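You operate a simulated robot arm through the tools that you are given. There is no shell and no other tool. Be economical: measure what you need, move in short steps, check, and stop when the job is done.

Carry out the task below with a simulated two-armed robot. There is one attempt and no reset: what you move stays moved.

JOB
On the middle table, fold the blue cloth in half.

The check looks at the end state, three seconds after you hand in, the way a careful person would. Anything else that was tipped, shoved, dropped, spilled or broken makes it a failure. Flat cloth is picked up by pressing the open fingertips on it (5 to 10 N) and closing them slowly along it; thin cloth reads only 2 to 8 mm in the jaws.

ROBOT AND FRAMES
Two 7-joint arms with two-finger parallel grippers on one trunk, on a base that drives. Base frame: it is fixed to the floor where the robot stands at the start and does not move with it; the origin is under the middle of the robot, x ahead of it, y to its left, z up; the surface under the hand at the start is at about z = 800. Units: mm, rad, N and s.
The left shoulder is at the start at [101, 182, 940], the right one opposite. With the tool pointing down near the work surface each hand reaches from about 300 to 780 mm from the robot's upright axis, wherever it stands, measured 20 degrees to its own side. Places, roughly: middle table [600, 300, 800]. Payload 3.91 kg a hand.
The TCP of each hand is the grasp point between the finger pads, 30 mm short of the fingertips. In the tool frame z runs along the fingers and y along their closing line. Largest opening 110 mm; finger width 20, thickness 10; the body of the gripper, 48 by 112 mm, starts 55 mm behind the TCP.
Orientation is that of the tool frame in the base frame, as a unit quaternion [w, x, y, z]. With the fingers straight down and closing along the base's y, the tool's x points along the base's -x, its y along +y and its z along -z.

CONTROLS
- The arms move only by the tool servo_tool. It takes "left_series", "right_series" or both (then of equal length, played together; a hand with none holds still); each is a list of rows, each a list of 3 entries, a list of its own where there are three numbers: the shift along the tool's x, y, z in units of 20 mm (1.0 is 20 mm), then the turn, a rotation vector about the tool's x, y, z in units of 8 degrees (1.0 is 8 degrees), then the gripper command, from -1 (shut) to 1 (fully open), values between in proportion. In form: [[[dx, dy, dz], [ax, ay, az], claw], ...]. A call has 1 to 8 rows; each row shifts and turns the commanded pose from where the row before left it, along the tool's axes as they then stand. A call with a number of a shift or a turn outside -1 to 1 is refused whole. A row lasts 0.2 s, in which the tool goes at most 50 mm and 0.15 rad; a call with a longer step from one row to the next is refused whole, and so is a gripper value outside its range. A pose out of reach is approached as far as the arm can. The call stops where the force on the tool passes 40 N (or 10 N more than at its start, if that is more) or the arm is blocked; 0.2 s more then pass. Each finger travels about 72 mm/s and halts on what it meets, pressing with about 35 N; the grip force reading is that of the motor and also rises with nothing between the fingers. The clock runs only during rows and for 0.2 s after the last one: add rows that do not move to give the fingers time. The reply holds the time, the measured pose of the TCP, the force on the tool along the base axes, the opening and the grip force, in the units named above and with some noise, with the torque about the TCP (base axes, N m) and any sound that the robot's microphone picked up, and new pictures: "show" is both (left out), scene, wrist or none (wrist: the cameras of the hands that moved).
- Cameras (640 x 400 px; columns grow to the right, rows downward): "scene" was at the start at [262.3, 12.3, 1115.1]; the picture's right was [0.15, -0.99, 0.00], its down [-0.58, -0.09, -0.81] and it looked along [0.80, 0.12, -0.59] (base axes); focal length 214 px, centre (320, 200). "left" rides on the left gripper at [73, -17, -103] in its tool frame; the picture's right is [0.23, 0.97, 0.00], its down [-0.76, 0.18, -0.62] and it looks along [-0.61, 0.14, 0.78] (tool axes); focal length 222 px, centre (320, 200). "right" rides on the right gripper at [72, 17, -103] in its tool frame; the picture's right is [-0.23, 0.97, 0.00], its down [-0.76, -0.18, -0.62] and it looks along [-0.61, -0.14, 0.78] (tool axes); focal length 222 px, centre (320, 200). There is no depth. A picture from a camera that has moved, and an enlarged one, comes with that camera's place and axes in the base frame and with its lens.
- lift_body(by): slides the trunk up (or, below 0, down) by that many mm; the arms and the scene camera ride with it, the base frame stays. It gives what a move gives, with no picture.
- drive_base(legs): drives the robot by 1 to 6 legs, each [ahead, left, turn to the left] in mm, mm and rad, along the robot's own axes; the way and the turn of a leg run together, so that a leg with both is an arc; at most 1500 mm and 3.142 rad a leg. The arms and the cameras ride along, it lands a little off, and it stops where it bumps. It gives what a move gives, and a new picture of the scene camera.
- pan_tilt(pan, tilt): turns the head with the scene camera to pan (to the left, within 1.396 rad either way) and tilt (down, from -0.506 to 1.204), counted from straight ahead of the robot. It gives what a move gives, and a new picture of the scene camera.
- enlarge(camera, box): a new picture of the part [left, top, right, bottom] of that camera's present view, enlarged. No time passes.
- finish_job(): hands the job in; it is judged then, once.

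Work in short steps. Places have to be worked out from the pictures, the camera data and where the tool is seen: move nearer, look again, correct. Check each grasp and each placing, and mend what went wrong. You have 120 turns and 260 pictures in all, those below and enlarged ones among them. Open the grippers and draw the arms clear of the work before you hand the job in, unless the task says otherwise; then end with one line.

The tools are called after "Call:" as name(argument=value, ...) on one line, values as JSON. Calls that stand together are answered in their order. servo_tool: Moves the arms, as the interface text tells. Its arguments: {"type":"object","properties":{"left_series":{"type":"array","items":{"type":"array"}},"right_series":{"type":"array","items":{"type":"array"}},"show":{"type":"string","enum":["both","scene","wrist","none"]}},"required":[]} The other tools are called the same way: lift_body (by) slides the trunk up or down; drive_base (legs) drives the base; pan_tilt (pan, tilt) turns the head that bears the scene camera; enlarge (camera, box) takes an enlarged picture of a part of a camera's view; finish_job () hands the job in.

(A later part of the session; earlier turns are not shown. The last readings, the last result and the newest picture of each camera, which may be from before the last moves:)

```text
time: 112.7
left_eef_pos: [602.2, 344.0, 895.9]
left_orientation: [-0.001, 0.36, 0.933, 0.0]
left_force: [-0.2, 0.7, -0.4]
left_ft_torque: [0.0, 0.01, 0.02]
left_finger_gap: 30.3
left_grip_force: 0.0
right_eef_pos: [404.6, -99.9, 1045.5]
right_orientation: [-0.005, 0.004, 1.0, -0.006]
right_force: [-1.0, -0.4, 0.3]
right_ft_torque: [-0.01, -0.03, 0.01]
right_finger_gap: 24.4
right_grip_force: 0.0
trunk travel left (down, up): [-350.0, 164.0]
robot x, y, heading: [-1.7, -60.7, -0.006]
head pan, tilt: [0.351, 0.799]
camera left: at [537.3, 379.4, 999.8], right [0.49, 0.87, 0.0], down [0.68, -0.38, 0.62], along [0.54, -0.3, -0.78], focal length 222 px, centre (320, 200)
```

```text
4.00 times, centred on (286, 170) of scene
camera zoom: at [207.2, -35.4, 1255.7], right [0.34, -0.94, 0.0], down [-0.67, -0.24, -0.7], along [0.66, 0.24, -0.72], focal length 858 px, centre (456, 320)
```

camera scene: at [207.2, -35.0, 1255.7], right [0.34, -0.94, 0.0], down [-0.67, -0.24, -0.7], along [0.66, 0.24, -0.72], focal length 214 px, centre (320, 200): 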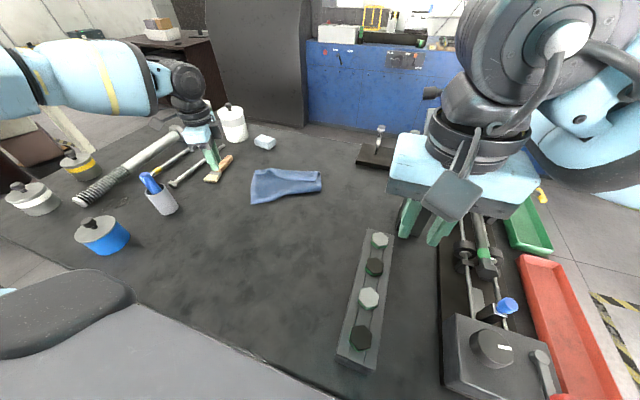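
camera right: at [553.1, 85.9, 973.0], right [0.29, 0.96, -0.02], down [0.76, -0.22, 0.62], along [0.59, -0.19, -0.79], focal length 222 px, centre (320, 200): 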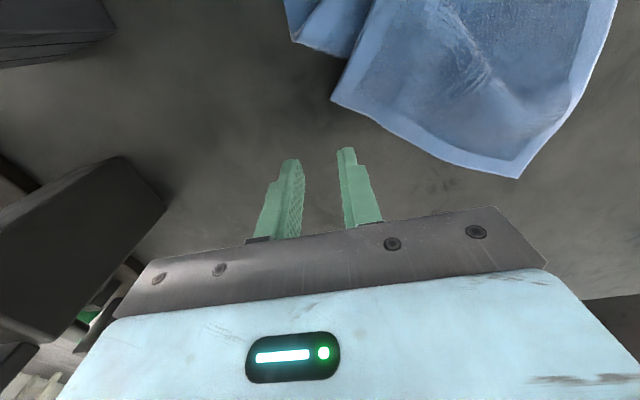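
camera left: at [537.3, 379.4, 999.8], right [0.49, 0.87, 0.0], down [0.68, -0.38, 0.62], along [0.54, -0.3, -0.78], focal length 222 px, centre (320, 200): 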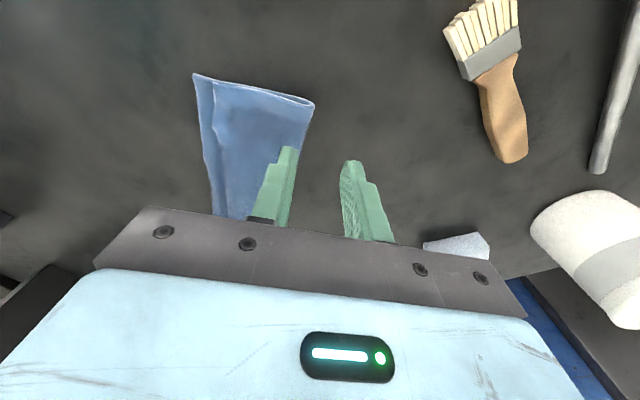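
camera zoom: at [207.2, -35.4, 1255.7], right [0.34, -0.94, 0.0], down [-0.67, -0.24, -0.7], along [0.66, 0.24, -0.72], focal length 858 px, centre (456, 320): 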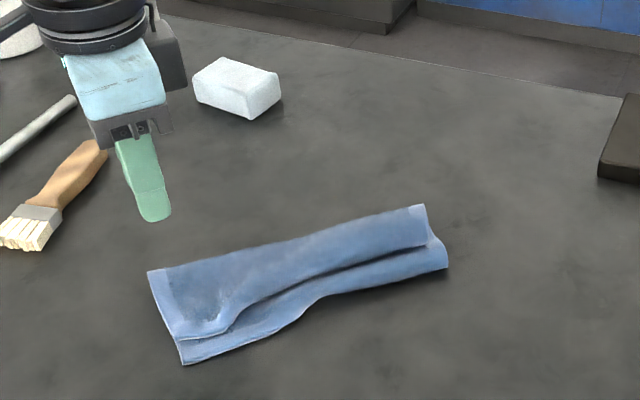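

The crest's near end is at (580,349). I shift inward 16 mm so the fingers straddle the crest, then descend.

Call:
servo_tool(left_series=[[[0, -0.8, 0.6], [0, 0, 0], -0.45], [[0, 0, 0.8], [0, 0, 0], -0.45], [[0, 0, 0.8], [0, 0, 0], -0.45], [[0, 0, 0.5], [0, 0, 0], -0.45], [[0, 0, 0.25], [0, 0, 0], -0.45], [[0, 0, 0.15], [0, 0, 0], -0.45], [[0, 0, 0], [0, 0, 0], -0.45]], show="none")

```text
time: 114.3
left_eef_pos: [589.6, 331.3, 837.4]
left_orientation: [0.001, 0.36, 0.933, 0.0]
left_force: [0.5, -0.4, 1.7]
left_ft_torque: [-0.01, 0.02, -0.02]
left_finger_gap: 30.0
left_grip_force: 0.1
right_eef_pos: [405.3, -101.2, 1045.9]
right_orientation: [-0.005, 0.003, 1.0, -0.006]
right_force: [-0.7, -0.3, 0.4]
right_ft_torque: [0.01, -0.01, 0.01]
right_finger_gap: 24.4
right_grip_force: 0.1
trunk travel left (down, up): [-350.0, 164.0]
robot x, y, heading: [1.5, -61.3, -0.003]
head pan, tilt: [0.351, 0.799]
```

Call:
servo_tool(left_series=[[[0, 0, 0.15], [0, 0, 0], -0.5], [[0, 0, 0], [0, 0, 0], -0.6], [[0, 0, 0], [0, 0, 0], -0.7], [[0, 0, 0], [0, 0, 0], -0.8], [[0, 0, 0], [0, 0, 0], -0.9], [[0, 0, 0], [0, 0, 0], -1], [[0, 0, 0], [0, 0, 0], -1]], show="wrist")

Call:
enlarge(camera="scene", box=[206, 120, 366, 220])

```text
time: 115.9
left_eef_pos: [589.7, 330.8, 835.8]
left_orientation: [0.001, 0.361, 0.933, 0.001]
left_force: [-0.1, -3.2, 13.6]
left_ft_torque: [-0.14, 0.15, 0.03]
left_finger_gap: 4.7
left_grip_force: 34.8
right_eef_pos: [403.3, -100.7, 1046.7]
right_orientation: [-0.004, 0.003, 1.0, -0.005]
right_force: [-0.6, -0.3, -0.6]
right_ft_torque: [-0.03, 0.03, 0.0]
right_finger_gap: 24.2
right_grip_force: 0.1
trunk travel left (down, up): [-350.0, 164.0]
robot x, y, heading: [-1.2, -59.7, -0.008]
head pan, tilt: [0.351, 0.799]
camera left: at [524.8, 366.1, 937.3], right [0.49, 0.87, 0.0], down [0.68, -0.38, 0.62], along [0.55, -0.3, -0.78], focal length 222 px, centre (320, 200)
```

left: 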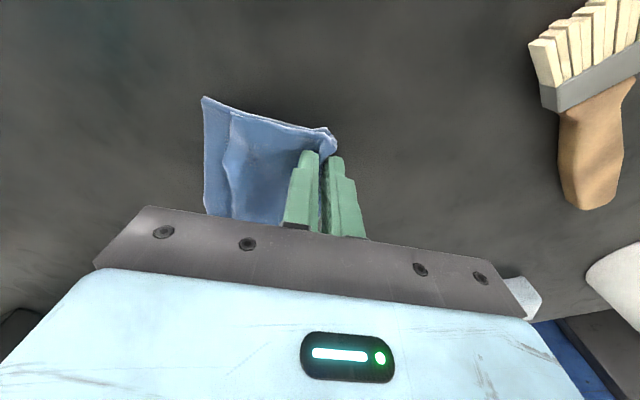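

```text
4.00 times, centred on (286, 170) of scene
camera zoom: at [206.1, -36.2, 1256.0], right [0.34, -0.94, 0.0], down [-0.67, -0.24, -0.7], along [0.66, 0.24, -0.72], focal length 858 px, centre (456, 320)
```

zoom: 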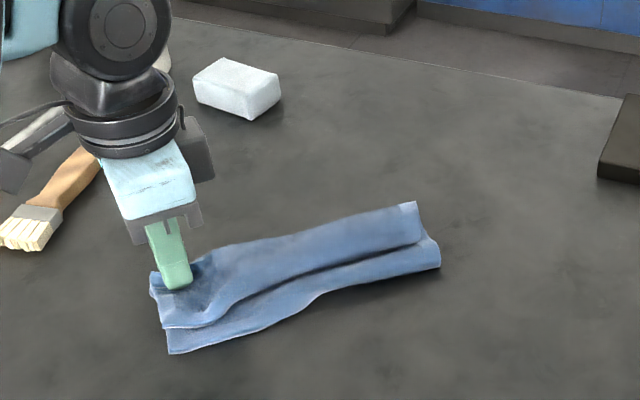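

The crest is pinched with both layers (4.7 mm). I lift slightly and drag the whole cloth about 100 mm toward the robot.

Call:
servo_tool(left_series=[[[0, 0, -0.6], [0, 0, 0], -1], [[0.74, -0.67, -0.2], [0, 0, 0], -1], [[0.74, -0.67, 0], [0, 0, 0], -1], [[0.74, -0.67, 0], [0, 0, 0], -1], [[0.74, -0.67, 0], [0, 0, 0], -1], [[0.74, -0.67, 0], [0, 0, 0], -1], [[0.74, -0.67, 0], [0, 0, 0], -1]], show="none")

Call:
enlarge(camera="scene", box=[206, 130, 366, 230])

```text
time: 117.5
left_eef_pos: [470.5, 331.9, 850.4]
left_orientation: [0.001, 0.361, 0.933, 0.001]
left_force: [0.3, -0.3, 0.1]
left_ft_torque: [-0.04, 0.03, 0.05]
left_finger_gap: 4.4
left_grip_force: 35.4
right_eef_pos: [403.7, -100.0, 1045.7]
right_orientation: [-0.006, 0.004, 1.0, -0.006]
right_force: [-0.4, 0.1, 0.1]
right_ft_torque: [0.0, 0.0, 0.0]
right_finger_gap: 24.3
right_grip_force: 0.0
trunk travel left (down, up): [-350.0, 164.0]
robot x, y, heading: [0.4, -63.7, -0.006]
head pan, tilt: [0.351, 0.799]
```

```text
4.00 times, centred on (286, 180) of scene
camera zoom: at [206.7, -35.1, 1255.8], right [0.34, -0.94, 0.0], down [-0.67, -0.24, -0.7], along [0.66, 0.24, -0.72], focal length 858 px, centre (456, 280)
```

zoom: 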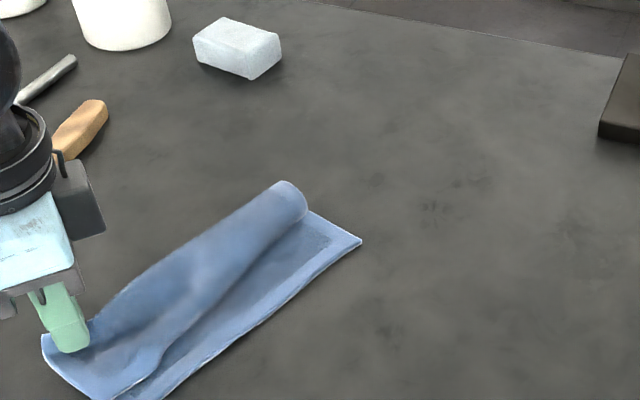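

The drag unrolled the far-left corner, and its hem is visible all the way now. Only the upper layer's far corner is still tucked. I set the near end down, release and rise.

Call:
servo_tool(left_series=[[[0, 0, 0.6], [0, 0, 0], -1], [[0, 0, 0], [0, 0, 0], -0.8], [[0, 0, 0], [0, 0, 0], -0.6], [[0, 0, 0], [0, 0, 0], -0.45], [[0, 0, -1], [0, 0, 0], -0.45], [[0, 0, -1], [0, 0, 0], -0.45], [[0, 0, -1], [0, 0, 0], -0.45], [[0, 0, -1], [0, 0, 0], -0.45]], show="none")

Call:
servo_tool(left_series=[[[-1, 0, -0.2], [0, 0, 0], -0.45], [[-1, 0, 0], [0, 0, 0], -0.45], [[-1, 0, 0], [0, 0, 0], -0.45], [[-1, 0, 0], [0, 0, 0], -0.45], [[-1, 0.3, 0], [0, 0, 0], -0.45], [[-1, 0.5, 0], [0, 0, 0], -0.45]], show="both")

Call:
enlarge(camera="scene", box=[206, 150, 366, 250])

```text
time: 119.3
left_eef_pos: [469.1, 330.1, 914.9]
left_orientation: [0.0, 0.361, 0.933, 0.0]
left_force: [-0.1, 0.4, 0.0]
left_ft_torque: [0.01, 0.01, 0.02]
left_finger_gap: 30.3
left_grip_force: 0.1
right_eef_pos: [405.1, -100.4, 1046.8]
right_orientation: [-0.005, 0.004, 1.0, -0.005]
right_force: [-0.5, 0.1, 1.0]
right_ft_torque: [-0.02, 0.02, -0.01]
right_finger_gap: 24.1
right_grip_force: 0.2
trunk travel left (down, up): [-350.0, 164.0]
robot x, y, heading: [1.3, -61.2, -0.007]
head pan, tilt: [0.351, 0.799]
```

```text
time: 120.7
left_eef_pos: [569.3, 262.6, 921.2]
left_orientation: [-0.001, 0.361, 0.933, 0.0]
left_force: [0.0, -0.4, 0.5]
left_ft_torque: [0.0, -0.02, 0.01]
left_finger_gap: 30.3
left_grip_force: 0.0
right_eef_pos: [405.4, -100.2, 1045.1]
right_orientation: [-0.005, 0.004, 1.0, -0.006]
right_force: [0.4, 0.2, -0.6]
right_ft_torque: [0.0, 0.02, 0.02]
right_finger_gap: 24.3
right_grip_force: 0.2
trunk travel left (down, up): [-350.0, 164.0]
robot x, y, heading: [1.4, -60.2, -0.008]
head pan, tilt: [0.351, 0.799]
camera scene: at [207.7, -35.5, 1255.6], right [0.34, -0.94, 0.0], down [-0.68, -0.24, -0.7], along [0.66, 0.24, -0.72], focal length 214 px, centre (320, 200)
camera left: at [504.5, 299.3, 1024.0], right [0.49, 0.87, 0.0], down [0.68, -0.38, 0.62], along [0.54, -0.3, -0.78], focal length 222 px, centre (320, 200)
```

scene: 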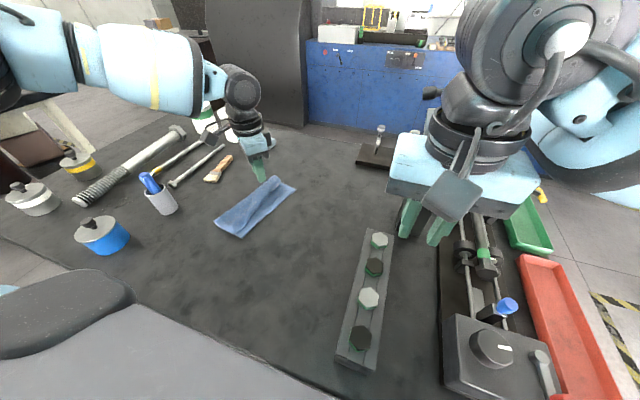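
left: 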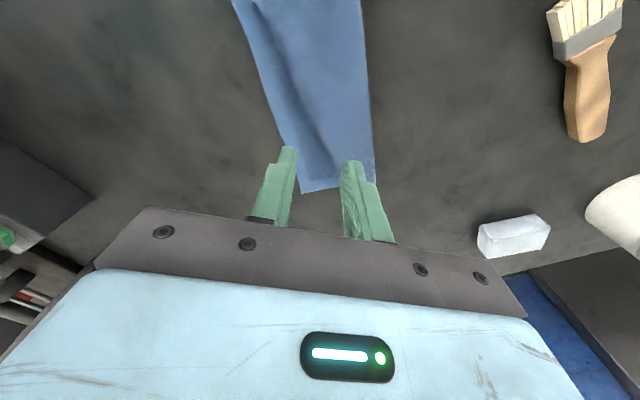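

```text
4.00 times, centred on (286, 200) of scene
camera zoom: at [207.7, -35.5, 1255.6], right [0.34, -0.94, 0.0], down [-0.68, -0.24, -0.7], along [0.66, 0.24, -0.72], focal length 858 px, centre (456, 200)
```

zoom: 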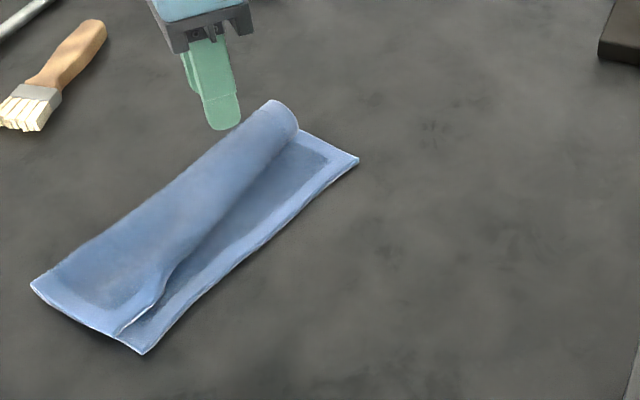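

Now NL is at (430,254), FL (643,203), and the crest runs from (452,356) to (666,305). Only FR is rolled under the upper layer. I'll pinch the upper layer lightly near there and pull it back so the roll opens. First I yaw to about 80° and move above (632,283).

Call:
servo_tool(left_series=[[[0, 0, 0], [0, 0, 1], -0.64], [[0, 0, 0], [0, 0, 1], -0.64], [[0, 0, 0], [0, 0, 1], -0.64], [[0, 0, 0], [0, 0, 1], -0.64], [[0, 0, 0], [0, 0, 0.75], -0.64], [[0.22, 1, 0], [0, 0, 0], -0.64], [[0.22, 1, 0.5], [0, 0, 0], -0.64], [[0, 1, 0.8], [0, 0, 0], -0.64]], show="none")

Call:
servo_tool(left_series=[[[0, 0.25, 0.6], [0, 0, 0], -0.64], [[0, 0, 0], [0, 0, 0], -0.64]], show="wrist")

Call:
enlarge(camera="scene", box=[206, 150, 366, 250])

```text
time: 122.5
left_eef_pos: [628.8, 283.1, 895.3]
left_orientation: [0.0, 0.645, 0.764, 0.0]
left_force: [1.2, 0.6, 0.5]
left_ft_torque: [-0.01, -0.02, 0.0]
left_finger_gap: 19.6
left_grip_force: 0.0
right_eef_pos: [406.1, -100.8, 1045.3]
right_orientation: [-0.005, 0.004, 1.0, -0.006]
right_force: [0.4, 0.0, 0.3]
right_ft_torque: [0.01, 0.0, -0.04]
right_finger_gap: 24.2
right_grip_force: 0.1
trunk travel left (down, up): [-350.0, 164.0]
robot x, y, heading: [-0.4, -63.0, -0.009]
head pan, tilt: [0.351, 0.799]
```

```text
time: 123.1
left_eef_pos: [632.8, 283.9, 883.9]
left_orientation: [0.001, 0.645, 0.764, 0.0]
left_force: [0.7, 0.5, 0.5]
left_ft_torque: [0.01, -0.01, 0.04]
left_finger_gap: 19.7
left_grip_force: 0.1
right_eef_pos: [406.2, -100.6, 1045.6]
right_orientation: [-0.005, 0.003, 1.0, -0.006]
right_force: [-1.8, 0.2, -0.2]
right_ft_torque: [0.02, 0.01, -0.02]
right_finger_gap: 23.9
right_grip_force: 0.1
trunk travel left (down, up): [-350.0, 164.0]
robot x, y, heading: [-5.5, -60.8, -0.007]
head pan, tilt: [0.351, 0.799]
camera left: at [603.5, 350.7, 985.9], right [0.92, 0.39, 0.0], down [0.3, -0.72, 0.62], along [0.24, -0.57, -0.78], focal length 222 px, centre (320, 200)
```

left: 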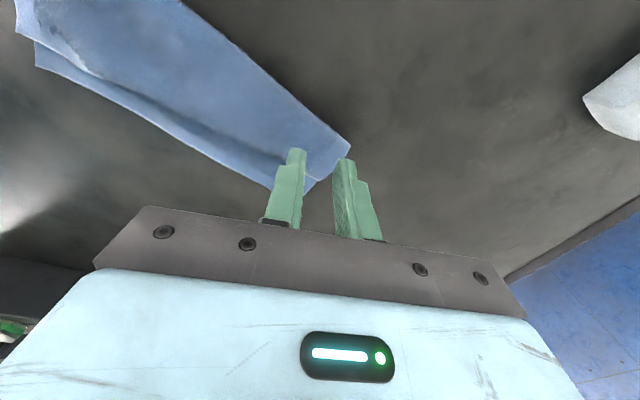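

```text
4.00 times, centred on (286, 200) of scene
camera zoom: at [206.8, -35.3, 1255.8], right [0.34, -0.94, 0.0], down [-0.67, -0.24, -0.7], along [0.66, 0.24, -0.72], focal length 858 px, centre (456, 200)
```

zoom: 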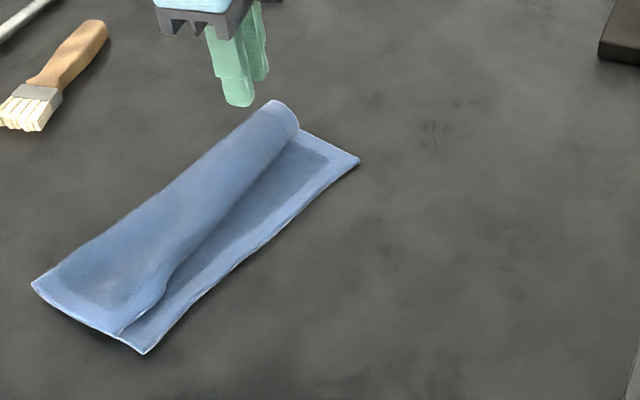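

The upper layer's far end spans y from about 247 to 290, so I aim at (630,270) and descend to light contact.

Call:
servo_tool(left_series=[[[-0.66, -0.25, 0.3], [0, 0, 0], -0.64], [[0, 0, 0.5], [0, 0, 0], -0.64], [[0, 0, 0.5], [0, 0, 0], -0.64], [[0, 0, 0.3], [0, 0, 0], -0.64], [[0, 0, 0.2], [0, 0, 0], -0.64], [[0, 0, 0.15], [0, 0, 0], -0.64], [[0, 0, 0], [0, 0, 0], -0.64]], show="none")

```text
time: 124.7
left_eef_pos: [628.7, 269.3, 845.2]
left_orientation: [0.0, 0.643, 0.765, 0.0]
left_force: [-0.2, 0.3, 0.7]
left_ft_torque: [0.03, 0.0, 0.0]
left_finger_gap: 19.7
left_grip_force: 0.0
right_eef_pos: [405.0, -100.3, 1046.0]
right_orientation: [-0.005, 0.003, 1.0, -0.007]
right_force: [0.7, -0.5, 0.1]
right_ft_torque: [0.01, 0.0, 0.01]
right_finger_gap: 24.3
right_grip_force: 0.0
trunk travel left (down, up): [-350.0, 164.0]
robot x, y, heading: [-0.4, -62.7, -0.004]
head pan, tilt: [0.351, 0.799]
```

Call:
servo_tool(left_series=[[[0, 0, 0.15], [0, 0, 0], -0.64], [[0, 0, 0.15], [0, 0, 0], -0.64], [[0, 0, 0], [0, 0, 0], -0.64]], show="none")

```text
time: 125.5
left_eef_pos: [629.0, 268.2, 840.8]
left_orientation: [0.0, 0.644, 0.765, 0.001]
left_force: [1.5, 1.0, 5.9]
left_ft_torque: [0.02, 0.04, 0.01]
left_finger_gap: 19.3
left_grip_force: 0.0
right_eef_pos: [404.6, -99.8, 1045.6]
right_orientation: [-0.005, 0.004, 1.0, -0.006]
right_force: [-0.7, -0.4, 0.1]
right_ft_torque: [0.01, 0.02, -0.02]
right_finger_gap: 24.4
right_grip_force: 0.1
trunk travel left (down, up): [-350.0, 164.0]
robot x, y, heading: [0.7, -58.7, -0.006]
head pan, tilt: [0.351, 0.799]
```

I have 6 N of contact, so I close slowly and lift about 60 mm.

Call:
servo_tool(left_series=[[[0, 0, 0], [0, 0, 0], -0.7], [[0, 0, 0], [0, 0, 0], -0.77], [[0, 0, 0], [0, 0, 0], -0.84], [[0, 0, 0], [0, 0, 0], -0.92], [[0, 0, 0], [0, 0, 0], -1], [[0, 0, 0], [0, 0, 0], -1], [[0, 0, 0], [0, 0, 0], -1]], show="none")

Call:
servo_tool(left_series=[[[0, 0, -1], [0, 0, 0], -1], [[0, 0, -1], [0, 0, 0], -1], [[0, 0, -1], [0, 0, 0], -1], [[0, 0, 0], [0, 0, 0], -1]], show="wrist")

Call:
enlarge(camera="scene", box=[206, 150, 366, 250])

```text
time: 127.1
left_eef_pos: [629.4, 268.4, 837.9]
left_orientation: [0.0, 0.644, 0.765, 0.0]
left_force: [-0.4, 1.2, 4.8]
left_ft_torque: [-0.01, -0.03, 0.0]
left_finger_gap: 0.0
left_grip_force: 34.8
right_eef_pos: [405.5, -99.9, 1045.5]
right_orientation: [-0.005, 0.003, 1.0, -0.007]
right_force: [-0.1, 1.0, -0.1]
right_ft_torque: [-0.03, -0.02, -0.01]
right_finger_gap: 24.3
right_grip_force: 0.1
trunk travel left (down, up): [-350.0, 164.0]
robot x, y, heading: [-3.4, -58.7, -0.005]
head pan, tilt: [0.351, 0.799]
```

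```text
time: 128.1
left_eef_pos: [631.3, 269.2, 899.8]
left_orientation: [0.001, 0.645, 0.764, 0.0]
left_force: [-0.7, -0.2, -0.3]
left_ft_torque: [0.0, 0.04, 0.05]
left_finger_gap: 0.0
left_grip_force: 35.1
right_eef_pos: [406.2, -99.9, 1046.3]
right_orientation: [-0.005, 0.004, 1.0, -0.006]
right_force: [0.3, -0.3, -0.1]
right_ft_torque: [0.03, 0.01, -0.01]
right_finger_gap: 24.5
right_grip_force: 0.0
trunk travel left (down, up): [-350.0, 164.0]
robot x, y, heading: [0.9, -62.6, -0.003]
head pan, tilt: [0.351, 0.799]
camera left: at [601.5, 336.9, 1002.7], right [0.92, 0.39, 0.0], down [0.3, -0.72, 0.62], along [0.24, -0.57, -0.78], focal length 222 px, centre (320, 200)
```

left: 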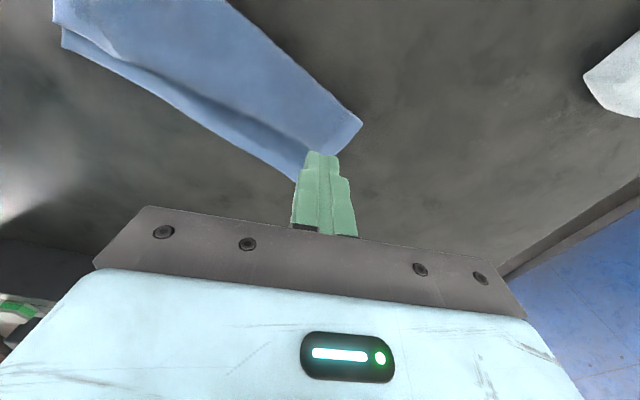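

```text
4.00 times, centred on (286, 200) of scene
camera zoom: at [207.3, -35.1, 1255.7], right [0.34, -0.94, 0.0], down [-0.67, -0.24, -0.7], along [0.66, 0.24, -0.72], focal length 858 px, centre (456, 200)
```

zoom: 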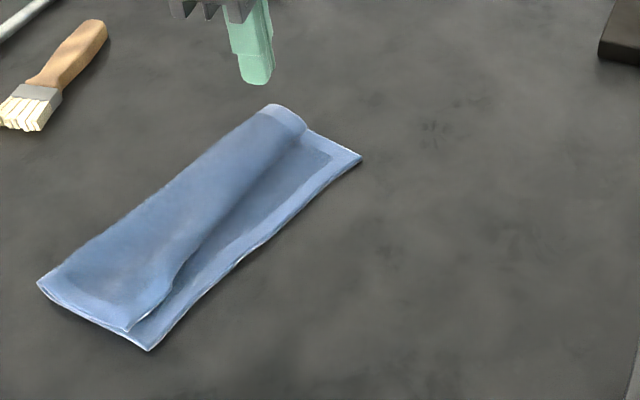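

That grip missed (0 mm). I retry about 8 mm closer to the crest with a wider opening and firmer pressure.

Call:
servo_tool(left_series=[[[0.37, 0.2, 0.6], [0, 0, 0], -0.5], [[0, 0, 0.8], [0, 0, 0], -0.5], [[0, 0, 0.8], [0, 0, 0], -0.5], [[0, 0, 0.5], [0, 0, 0], -0.5], [[0, 0, 0.25], [0, 0, 0], -0.5], [[0, 0, 0.15], [0, 0, 0], -0.5], [[0, 0, 0], [0, 0, 0], -0.5]], show="none")

```text
time: 129.7
left_eef_pos: [631.4, 276.2, 838.4]
left_orientation: [0.001, 0.644, 0.765, 0.0]
left_force: [1.7, 0.1, 7.1]
left_ft_torque: [-0.05, 0.05, 0.0]
left_finger_gap: 26.9
left_grip_force: 0.2
right_eef_pos: [404.4, -100.5, 1045.7]
right_orientation: [-0.005, 0.004, 1.0, -0.007]
right_force: [-0.3, 0.2, 0.2]
right_ft_torque: [-0.01, 0.01, -0.01]
right_finger_gap: 24.2
right_grip_force: 0.1
trunk travel left (down, up): [-350.0, 164.0]
robot x, y, heading: [0.7, -61.0, -0.006]
head pan, tilt: [0.351, 0.799]
```

Call:
servo_tool(left_series=[[[0, 0, 0.15], [0, 0, 0], -0.55], [[0, 0, 0], [0, 0, 0], -0.63], [[0, 0, 0], [0, 0, 0], -0.71], [[0, 0, 0], [0, 0, 0], -0.79], [[0, 0, 0], [0, 0, 0], -0.87], [[0, 0, 0], [0, 0, 0], -0.95], [[0, 0, 0], [0, 0, 0], -1], [[0, 0, 0], [0, 0, 0], -1]], show="none")

Call:
servo_tool(left_series=[[[0, 0, -1], [0, 0, 0], -1], [[0, 0, -1], [0, 0, 0], -1], [[0, 0, -1], [0, 0, 0], -1], [[0, 0, 0], [0, 0, 0], -1]], show="wrist")

Call:
enlarge(camera="scene", box=[206, 150, 366, 250])

```text
time: 131.5
left_eef_pos: [631.2, 275.5, 836.8]
left_orientation: [0.0, 0.645, 0.764, 0.002]
left_force: [-1.1, -0.6, 24.5]
left_ft_torque: [-0.08, 0.11, 0.0]
left_finger_gap: 5.1
left_grip_force: 34.9
right_eef_pos: [403.6, -100.9, 1046.4]
right_orientation: [-0.005, 0.004, 1.0, -0.004]
right_force: [0.1, -0.7, -0.2]
right_ft_torque: [-0.01, 0.0, 0.02]
right_finger_gap: 24.1
right_grip_force: 0.1
trunk travel left (down, up): [-350.0, 164.0]
robot x, y, heading: [-0.4, -62.3, -0.008]
head pan, tilt: [0.351, 0.799]
```

```text
time: 132.5
left_eef_pos: [631.4, 275.1, 892.6]
left_orientation: [0.0, 0.644, 0.765, 0.0]
left_force: [-0.1, 0.6, 0.2]
left_ft_torque: [-0.02, -0.03, 0.0]
left_finger_gap: 4.3
left_grip_force: 35.1
right_eef_pos: [406.1, -100.4, 1046.3]
right_orientation: [-0.006, 0.003, 1.0, -0.006]
right_force: [0.1, -0.2, 0.7]
right_ft_torque: [-0.01, -0.01, -0.02]
right_finger_gap: 24.1
right_grip_force: 0.0
trunk travel left (down, up): [-350.0, 164.0]
robot x, y, heading: [-2.0, -59.8, -0.001]
head pan, tilt: [0.351, 0.799]
camera left: at [602.8, 343.4, 995.7], right [0.92, 0.39, 0.0], down [0.3, -0.72, 0.62], along [0.24, -0.57, -0.78], focal length 222 px, centre (320, 200)
```

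left: 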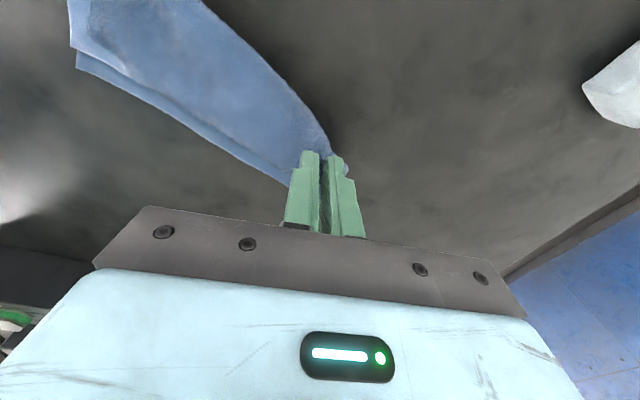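

```text
4.00 times, centred on (286, 200) of scene
camera zoom: at [207.3, -35.2, 1255.7], right [0.34, -0.94, 0.0], down [-0.67, -0.24, -0.7], along [0.66, 0.24, -0.72], focal length 858 px, centre (456, 200)
```

zoom: 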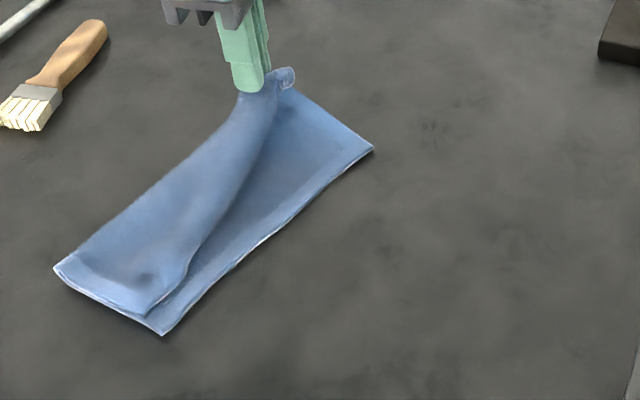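

Something is gripped (4.3 mm). I lift higher to see whether the tucked corner drops free.

Call:
servo_tool(left_series=[[[0.3, 0, -1], [0, 0, 0], -1], [[0.3, 0, -1], [0, 0, 0], -1], [[0, 0, 0], [0, 0, 0], -1]], show="none")

Call:
enlarge(camera="scene", box=[216, 140, 344, 220])

```text
time: 133.3
left_eef_pos: [632.2, 287.9, 933.3]
left_orientation: [0.0, 0.644, 0.765, 0.0]
left_force: [-0.8, -0.2, -0.9]
left_ft_torque: [-0.03, 0.01, 0.0]
left_finger_gap: 4.3
left_grip_force: 35.0
right_eef_pos: [405.2, -101.0, 1045.3]
right_orientation: [-0.005, 0.004, 1.0, -0.007]
right_force: [0.8, 0.2, 0.4]
right_ft_torque: [0.0, -0.01, 0.01]
right_finger_gap: 24.3
right_grip_force: 0.1
trunk travel left (down, up): [-350.0, 164.0]
robot x, y, heading: [1.6, -62.5, -0.003]
head pan, tilt: [0.351, 0.799]
```

```text
5.00 times, centred on (280, 180) of scene
camera zoom: at [207.3, -35.2, 1255.7], right [0.34, -0.94, 0.0], down [-0.67, -0.24, -0.7], along [0.66, 0.24, -0.72], focal length 1072 px, centre (520, 300)
```

zoom: 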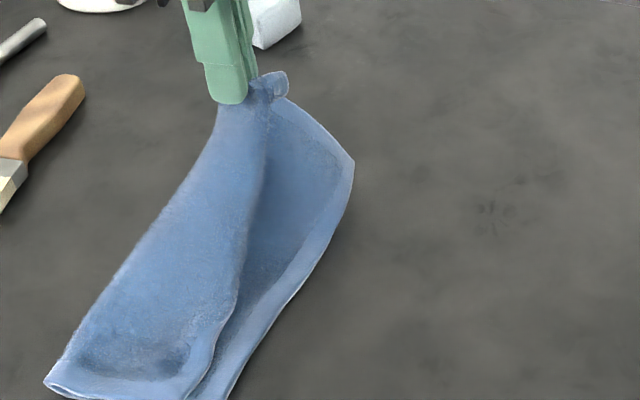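

The pinch holds the rolled edge itself. I'll lay it over to the outer side of the crest, which opens the far end and leaves the tucked corner on top where I can grab it.

Call:
servo_tool(left_series=[[[0.8, 0.25, 0.3], [0, 0, 0], -1], [[0.8, 0.25, 0.7], [0, 0, 0], -1], [[0.8, 0.25, 0.9], [0, 0, 0], -1], [[0.6, 0.25, 1], [0, 0, 0], -1], [[0.4, 0.2, 1], [0, 0, 0], -1], [[0.2, 0, 0.8], [0, 0, 0], -1], [[0, 0, 0], [0, 0, 0], -0.8], [[0, 0, 0], [0, 0, 0], -0.5]], show="none")

Call:
servo_tool(left_series=[[[0, 0, -1], [0, 0, 0], -0.5], [[0, 0, -1], [0, 0, 0], -0.5], [[0, 0, -1], [0, 0, 0], -0.5], [[0.5, 0, -1], [0, 0, 0], -0.5]], show="wrist")

Call:
enlarge(camera="scene", box=[206, 140, 366, 240])

```text
time: 135.1
left_eef_pos: [641.2, 363.8, 840.6]
left_orientation: [0.001, 0.644, 0.765, 0.0]
left_force: [0.8, -0.4, 1.5]
left_ft_torque: [-0.01, 0.01, -0.01]
left_finger_gap: 27.0
left_grip_force: 0.0
right_eef_pos: [405.4, -100.7, 1046.4]
right_orientation: [-0.006, 0.003, 1.0, -0.006]
right_force: [0.0, -0.9, 0.0]
right_ft_torque: [0.02, -0.03, 0.03]
right_finger_gap: 24.3
right_grip_force: 0.0
trunk travel left (down, up): [-350.0, 164.0]
robot x, y, heading: [0.1, -60.3, -0.004]
head pan, tilt: [0.351, 0.799]
```

```text
time: 136.1
left_eef_pos: [639.9, 371.8, 921.7]
left_orientation: [0.0, 0.644, 0.765, 0.0]
left_force: [0.0, 0.3, -0.5]
left_ft_torque: [-0.03, -0.01, 0.02]
left_finger_gap: 27.7
left_grip_force: 0.1
right_eef_pos: [404.2, -100.6, 1045.4]
right_orientation: [-0.006, 0.003, 1.0, -0.007]
right_force: [-0.1, 0.1, -0.1]
right_ft_torque: [0.02, -0.04, -0.02]
right_finger_gap: 24.2
right_grip_force: 0.1
trunk travel left (down, up): [-350.0, 164.0]
robot x, y, heading: [0.6, -57.1, -0.01]
head pan, tilt: [0.351, 0.799]
camera left: at [609.8, 439.5, 1023.2], right [0.92, 0.39, 0.0], down [0.3, -0.72, 0.62], along [0.24, -0.57, -0.78], focal length 222 px, centre (320, 200)
```

left: 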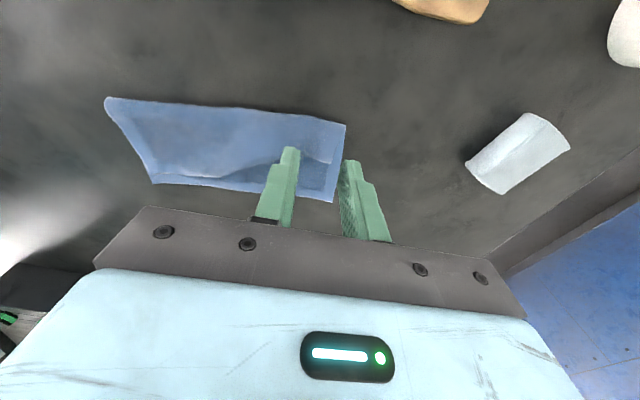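

```text
4.00 times, centred on (286, 190) of scene
camera zoom: at [206.9, -35.1, 1255.8], right [0.34, -0.94, 0.0], down [-0.67, -0.24, -0.7], along [0.66, 0.24, -0.72], focal length 858 px, centre (456, 240)
```

zoom: 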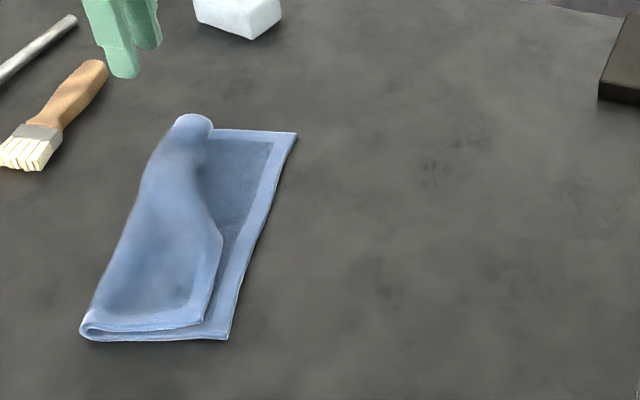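

Now the layout is clear: NL (487,227), FL (696,284), and NR on top at (490,247). FR is still rolled at the far end of the upper layer. I'll unfold NR back outward so the FR roll ends up on top and can be reached, moving above NR first.

Call:
servo_tool(left_series=[[[-0.5, -0.95, 0], [0, 0, 0], -0.56], [[-0.5, -0.95, 0], [0, 0, 0], -0.56], [[-0.5, -0.95, 0], [0, 0, 0], -0.56], [[-0.5, -0.95, 0], [0, 0, 0], -0.56], [[-0.5, -0.95, 0.2], [0, 0, 0], -0.56], [[-0.5, -0.95, 0.3], [0, 0, 0], -0.56], [[-0.5, -0.95, 0.5], [0, 0, 0], -0.56], [[-0.5, -0.95, 0.6], [0, 0, 0], -0.56]], show="wrist")

```text
time: 137.9
left_eef_pos: [502.8, 267.5, 886.6]
left_orientation: [-0.001, 0.644, 0.765, 0.0]
left_force: [-0.3, -0.1, 0.2]
left_ft_torque: [0.02, 0.02, -0.02]
left_finger_gap: 24.3
left_grip_force: 0.1
right_eef_pos: [405.6, -99.9, 1046.8]
right_orientation: [-0.005, 0.004, 1.0, -0.006]
right_force: [-0.1, -1.0, 0.4]
right_ft_torque: [-0.02, -0.04, -0.01]
right_finger_gap: 24.6
right_grip_force: 0.2
trunk travel left (down, up): [-350.0, 164.0]
robot x, y, heading: [-1.5, -62.4, -0.004]
head pan, tilt: [0.351, 0.799]
camera left: at [473.6, 335.1, 989.8], right [0.92, 0.39, 0.0], down [0.3, -0.72, 0.62], along [0.24, -0.57, -0.78], focal length 222 px, centre (320, 200)
```

left: 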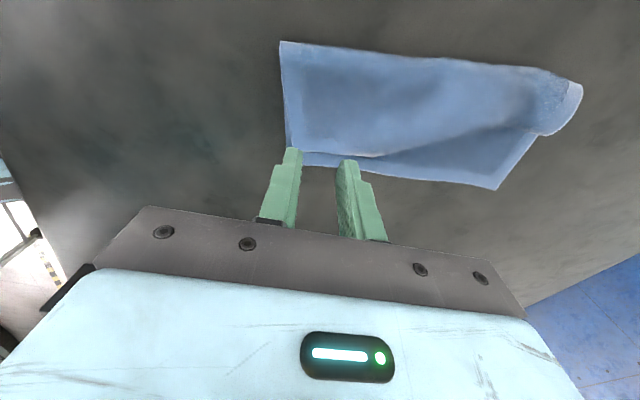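

NR is at (480,246), and my fingertips will land about 20 mm inside it. I descend.

Call:
servo_tool(left_series=[[[0, 0, 0.7], [0, 0, 0], -0.56], [[0, 0, 0.7], [0, 0, 0], -0.56], [[0, 0, 0.5], [0, 0, 0], -0.56], [[0, 0, 0.3], [0, 0, 0], -0.56], [[0, 0, 0.2], [0, 0, 0], -0.56], [[0, 0, 0.1], [0, 0, 0], -0.56], [[0, 0, 0], [0, 0, 0], -0.56]], show="none")

```text
time: 139.5
left_eef_pos: [504.5, 268.3, 837.9]
left_orientation: [0.0, 0.645, 0.764, 0.0]
left_force: [-2.1, 1.2, 2.6]
left_ft_torque: [0.02, 0.03, 0.03]
left_finger_gap: 24.2
left_grip_force: 0.2
right_eef_pos: [405.0, -100.7, 1045.7]
right_orientation: [-0.005, 0.003, 1.0, -0.006]
right_force: [-0.2, -0.1, 0.3]
right_ft_torque: [0.03, -0.01, -0.01]
right_finger_gap: 24.3
right_grip_force: 0.1
trunk travel left (down, up): [-350.0, 164.0]
robot x, y, heading: [3.2, -59.6, -0.007]
head pan, tilt: [0.351, 0.799]
```

Call:
servo_tool(left_series=[[[0, 0, 0.12], [0, 0, 0], -0.56], [[0, 0, 0], [0, 0, 0], -0.64], [[0, 0, 0], [0, 0, 0], -0.72], [[0, 0, 0], [0, 0, 0], -0.8], [[0, 0, 0], [0, 0, 0], -0.88], [[0, 0, 0], [0, 0, 0], -0.96], [[0, 0, 0], [0, 0, 0], -1], [[0, 0, 0], [0, 0, 0], -1]], show="none")

Call:
servo_tool(left_series=[[[0.2, 0, -1], [0, 0, 0], -1], [[0.4, 0, -1], [0, 0, 0], -1], [[0.6, 0, -1], [0, 0, 0], -1], [[0.8, 0, -0.8], [0, 0, 0], -1]], show="wrist")

Call:
enlarge(camera="scene", box=[206, 140, 366, 240])

```text
time: 141.3
left_eef_pos: [503.3, 267.5, 836.2]
left_orientation: [0.001, 0.645, 0.764, 0.001]
left_force: [-0.2, -0.4, 15.2]
left_ft_torque: [-0.07, -0.01, 0.03]
left_finger_gap: 5.4
left_grip_force: 35.4
right_eef_pos: [403.9, -101.0, 1045.7]
right_orientation: [-0.005, 0.003, 1.0, -0.006]
right_force: [-0.2, -0.2, -0.5]
right_ft_torque: [0.02, -0.01, 0.02]
right_finger_gap: 24.3
right_grip_force: 0.0
trunk travel left (down, up): [-350.0, 164.0]
robot x, y, heading: [-1.2, -61.5, -0.003]
head pan, tilt: [0.351, 0.799]
```

```text
time: 142.3
left_eef_pos: [496.2, 309.0, 909.5]
left_orientation: [0.001, 0.644, 0.765, 0.0]
left_force: [-0.2, 0.0, -0.2]
left_ft_torque: [0.0, -0.04, 0.05]
left_finger_gap: 5.3
left_grip_force: 34.9
right_eef_pos: [405.3, -99.9, 1045.8]
right_orientation: [-0.005, 0.004, 1.0, -0.006]
right_force: [0.4, -0.7, -0.2]
right_ft_torque: [0.01, 0.0, -0.01]
right_finger_gap: 24.2
right_grip_force: 0.1
trunk travel left (down, up): [-350.0, 164.0]
robot x, y, heading: [1.4, -60.2, -0.003]
head pan, tilt: [0.351, 0.799]
camera left: at [466.6, 376.7, 1012.8], right [0.92, 0.39, 0.0], down [0.3, -0.72, 0.62], along [0.24, -0.57, -0.78], focal length 222 px, centre (320, 200)
```

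left: 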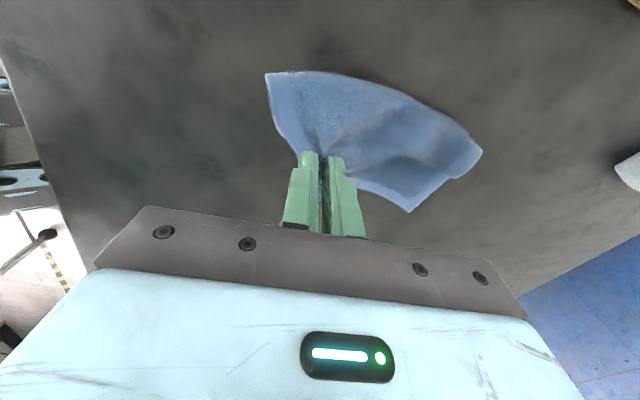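

```text
4.00 times, centred on (286, 190) of scene
camera zoom: at [206.9, -35.0, 1255.7], right [0.34, -0.94, 0.0], down [-0.67, -0.24, -0.7], along [0.66, 0.24, -0.72], focal length 858 px, centre (456, 240)
```

zoom: 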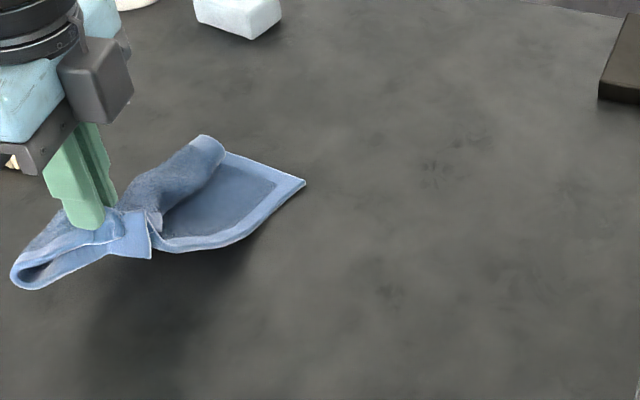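

Both near corners came up together (5.3 mm). I can use that: I'll lift the whole cloth so it hangs from the two near corners, letting the far-end roll drop open.

Call:
servo_tool(left_series=[[[0, 0.3, -1], [0, 0, 0], -1], [[0, 0.3, -1], [0, 0, 0], -1], [[0, 0.3, -1], [0, 0, 0], -1], [[0, 0.3, -1], [0, 0, 0], -1], [[0, 0.3, -1], [0, 0, 0], -1], [[0, 0.3, -1], [0, 0, 0], -1], [[0, 0.3, -1], [0, 0, 0], -1], [[0, 0, -1], [0, 0, 0], -1]], show="scene")

Call:
enlarge(camera="scene", box=[186, 100, 346, 200])

```text
time: 144.1
left_eef_pos: [538.4, 313.6, 1072.1]
left_orientation: [0.0, 0.645, 0.764, 0.001]
left_force: [0.2, 0.4, 0.0]
left_ft_torque: [0.05, 0.0, 0.01]
left_finger_gap: 5.1
left_grip_force: 34.6
right_eef_pos: [407.0, -99.0, 1046.2]
right_orientation: [-0.005, 0.003, 1.0, -0.006]
right_force: [-0.4, 0.3, -0.2]
right_ft_torque: [-0.01, 0.03, 0.0]
right_finger_gap: 24.1
right_grip_force: 0.1
trunk travel left (down, up): [-350.0, 164.0]
robot x, y, heading: [-0.4, -59.7, -0.01]
head pan, tilt: [0.351, 0.799]
camera scene: at [207.0, -35.4, 1255.8], right [0.34, -0.94, 0.0], down [-0.67, -0.24, -0.7], along [0.66, 0.24, -0.72], focal length 214 px, centre (320, 200)
```

scene: 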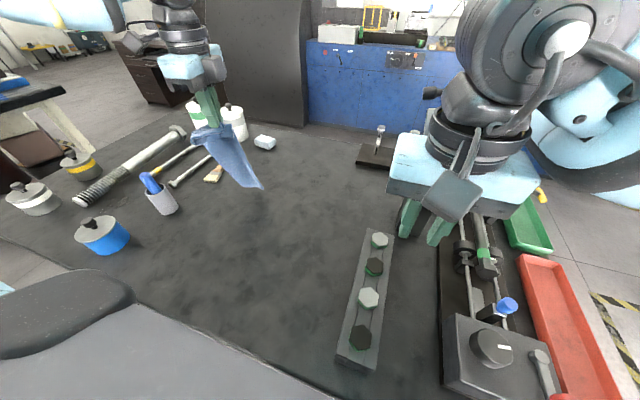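

```text
4.00 times, centred on (266, 150) of scene
camera zoom: at [207.0, -35.4, 1255.8], right [0.34, -0.94, 0.0], down [-0.67, -0.24, -0.7], along [0.66, 0.24, -0.72], focal length 858 px, centre (536, 400)
```

zoom: 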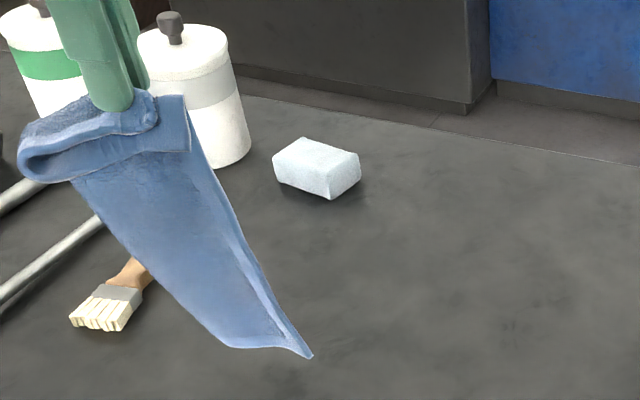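

It hangs as a clean half-fold. I'll move it forward, let the far end touch the table, then lay it down by drawing the hand back toward the robot.

Call:
servo_tool(left_series=[[[-0.13, 0.74, 0.3], [0, 0, 0], -1], [[-0.13, 0.74, 0.3], [0, 0, 0], -1], [[-0.13, 0.74, 0.4], [0, 0, 0], -1], [[-0.13, 0.74, 0.5], [0, 0, 0], -1], [[0, 0, 0.3], [0, 0, 0], -1], [[0, 0, 0], [0, 0, 0], -1], [[0, 0, 0], [0, 0, 0], -1], [[0, 0, 0], [0, 0, 0], -1]], show="none")

Call:
enlarge(camera="scene", box=[186, 100, 346, 200])

```text
time: 145.9
left_eef_pos: [598.2, 315.3, 1036.5]
left_orientation: [0.0, 0.645, 0.764, 0.0]
left_force: [0.1, -0.2, -0.1]
left_ft_torque: [0.02, -0.03, 0.0]
left_finger_gap: 4.7
left_grip_force: 35.1
right_eef_pos: [405.4, -100.0, 1045.7]
right_orientation: [-0.006, 0.003, 1.0, -0.006]
right_force: [0.5, 0.4, -0.2]
right_ft_torque: [-0.02, -0.03, -0.04]
right_finger_gap: 24.4
right_grip_force: 0.1
trunk travel left (down, up): [-350.0, 164.0]
robot x, y, heading: [-1.7, -61.9, -0.005]
head pan, tilt: [0.351, 0.799]
```

```text
4.00 times, centred on (266, 150) of scene
camera zoom: at [207.2, -35.2, 1255.7], right [0.34, -0.94, 0.0], down [-0.67, -0.24, -0.7], along [0.66, 0.24, -0.72], focal length 858 px, centre (536, 400)
```

zoom: 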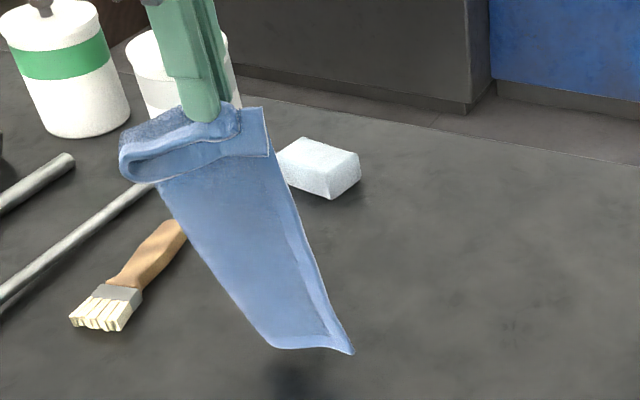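

It hangs as a double panel just above the table. I begin laying it down, drawing back toward the robot in an arc.

Call:
servo_tool(left_series=[[[0, 0, 0.8], [0, 0, 0], -1], [[0.1, -0.6, 0.5], [0, 0, 0], -1], [[0.17, -0.98, 0.15], [0, 0, 0], -1], [[0.17, -0.98, 0.25], [0, 0, 0], -1], [[0.17, -0.98, 0.4], [0, 0, 0], -1], [[0.17, -0.98, 0.45], [0, 0, 0], -1], [[0.17, -0.98, 0.65], [0, 0, 0], -1], [[0.17, -0.98, 0.85], [0, 0, 0], -1]], show="none")

Call:
enlarge(camera="scene", box=[186, 120, 346, 220])

```text
time: 147.7
left_eef_pos: [467.2, 313.2, 954.2]
left_orientation: [0.001, 0.644, 0.765, 0.001]
left_force: [0.5, -0.1, -0.2]
left_ft_torque: [0.0, -0.03, 0.01]
left_finger_gap: 5.0
left_grip_force: 34.3
right_eef_pos: [405.0, -100.3, 1046.1]
right_orientation: [-0.005, 0.003, 1.0, -0.007]
right_force: [0.2, 0.9, -0.2]
right_ft_torque: [-0.01, 0.0, 0.0]
right_finger_gap: 24.1
right_grip_force: 0.1
trunk travel left (down, up): [-350.0, 164.0]
robot x, y, heading: [-0.9, -61.5, -0.007]
head pan, tilt: [0.351, 0.799]
```

```text
4.00 times, centred on (266, 170) of scene
camera zoom: at [206.9, -35.0, 1255.8], right [0.34, -0.94, 0.0], down [-0.67, -0.24, -0.7], along [0.66, 0.24, -0.72], focal length 858 px, centre (536, 320)
```

zoom: 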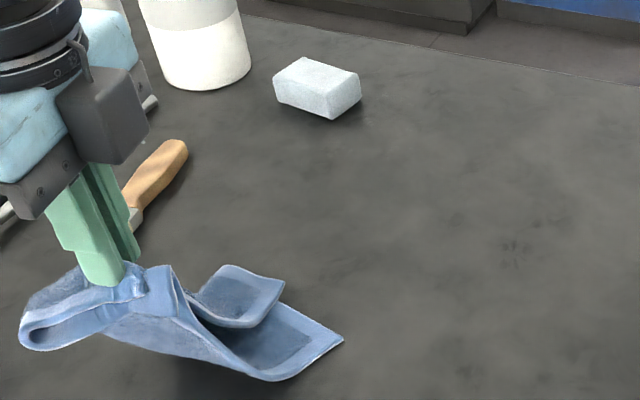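

The far corners have come free, with both far hems visible. I continue laying the rest down.

Call:
servo_tool(left_series=[[[0.13, -0.75, 0.9], [0, 0, 0], -1], [[0.1, -0.6, 1], [0, 0, 0], -1], [[0.08, -0.45, 1], [0, 0, 0], -1], [[0.06, -0.35, 1], [0, 0, 0], -1], [[0.04, -0.25, 1], [0, 0, 0], -1], [[0.03, -0.2, 0.8], [0, 0, 0], -1], [[0, 0, 0], [0, 0, 0], -1]], show="wrist")

Call:
enlarge(camera="scene", box=[186, 140, 346, 240])

```text
time: 149.3
left_eef_pos: [414.7, 316.0, 839.9]
left_orientation: [0.002, 0.645, 0.764, 0.001]
left_force: [1.8, 1.9, 9.1]
left_ft_torque: [0.01, -0.06, 0.03]
left_finger_gap: 5.2
left_grip_force: 34.7
right_eef_pos: [405.5, -100.9, 1047.3]
right_orientation: [-0.005, 0.003, 1.0, -0.006]
right_force: [-0.2, -0.2, -0.2]
right_ft_torque: [-0.01, 0.01, 0.01]
right_finger_gap: 24.4
right_grip_force: 0.1
trunk travel left (down, up): [-350.0, 164.0]
robot x, y, heading: [1.2, -63.7, -0.006]
head pan, tilt: [0.351, 0.799]
camera left: at [385.4, 383.5, 943.2], right [0.92, 0.39, 0.0], down [0.3, -0.72, 0.62], along [0.24, -0.57, -0.78], focal length 222 px, centre (320, 200)
```

left: 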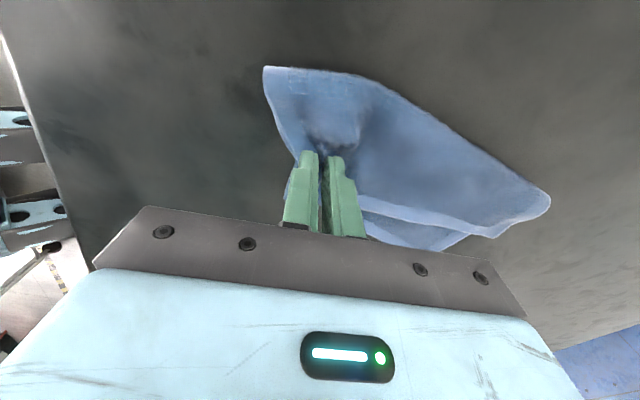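

```text
4.00 times, centred on (266, 190) of scene
camera zoom: at [206.9, -35.5, 1255.8], right [0.34, -0.94, 0.0], down [-0.67, -0.24, -0.7], along [0.66, 0.24, -0.72], focal length 858 px, centre (536, 240)
```

zoom: 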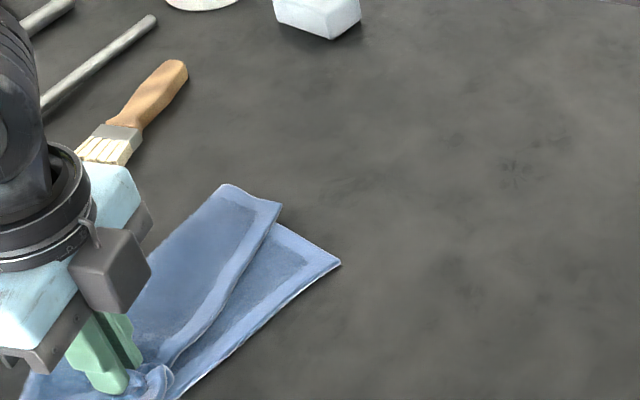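

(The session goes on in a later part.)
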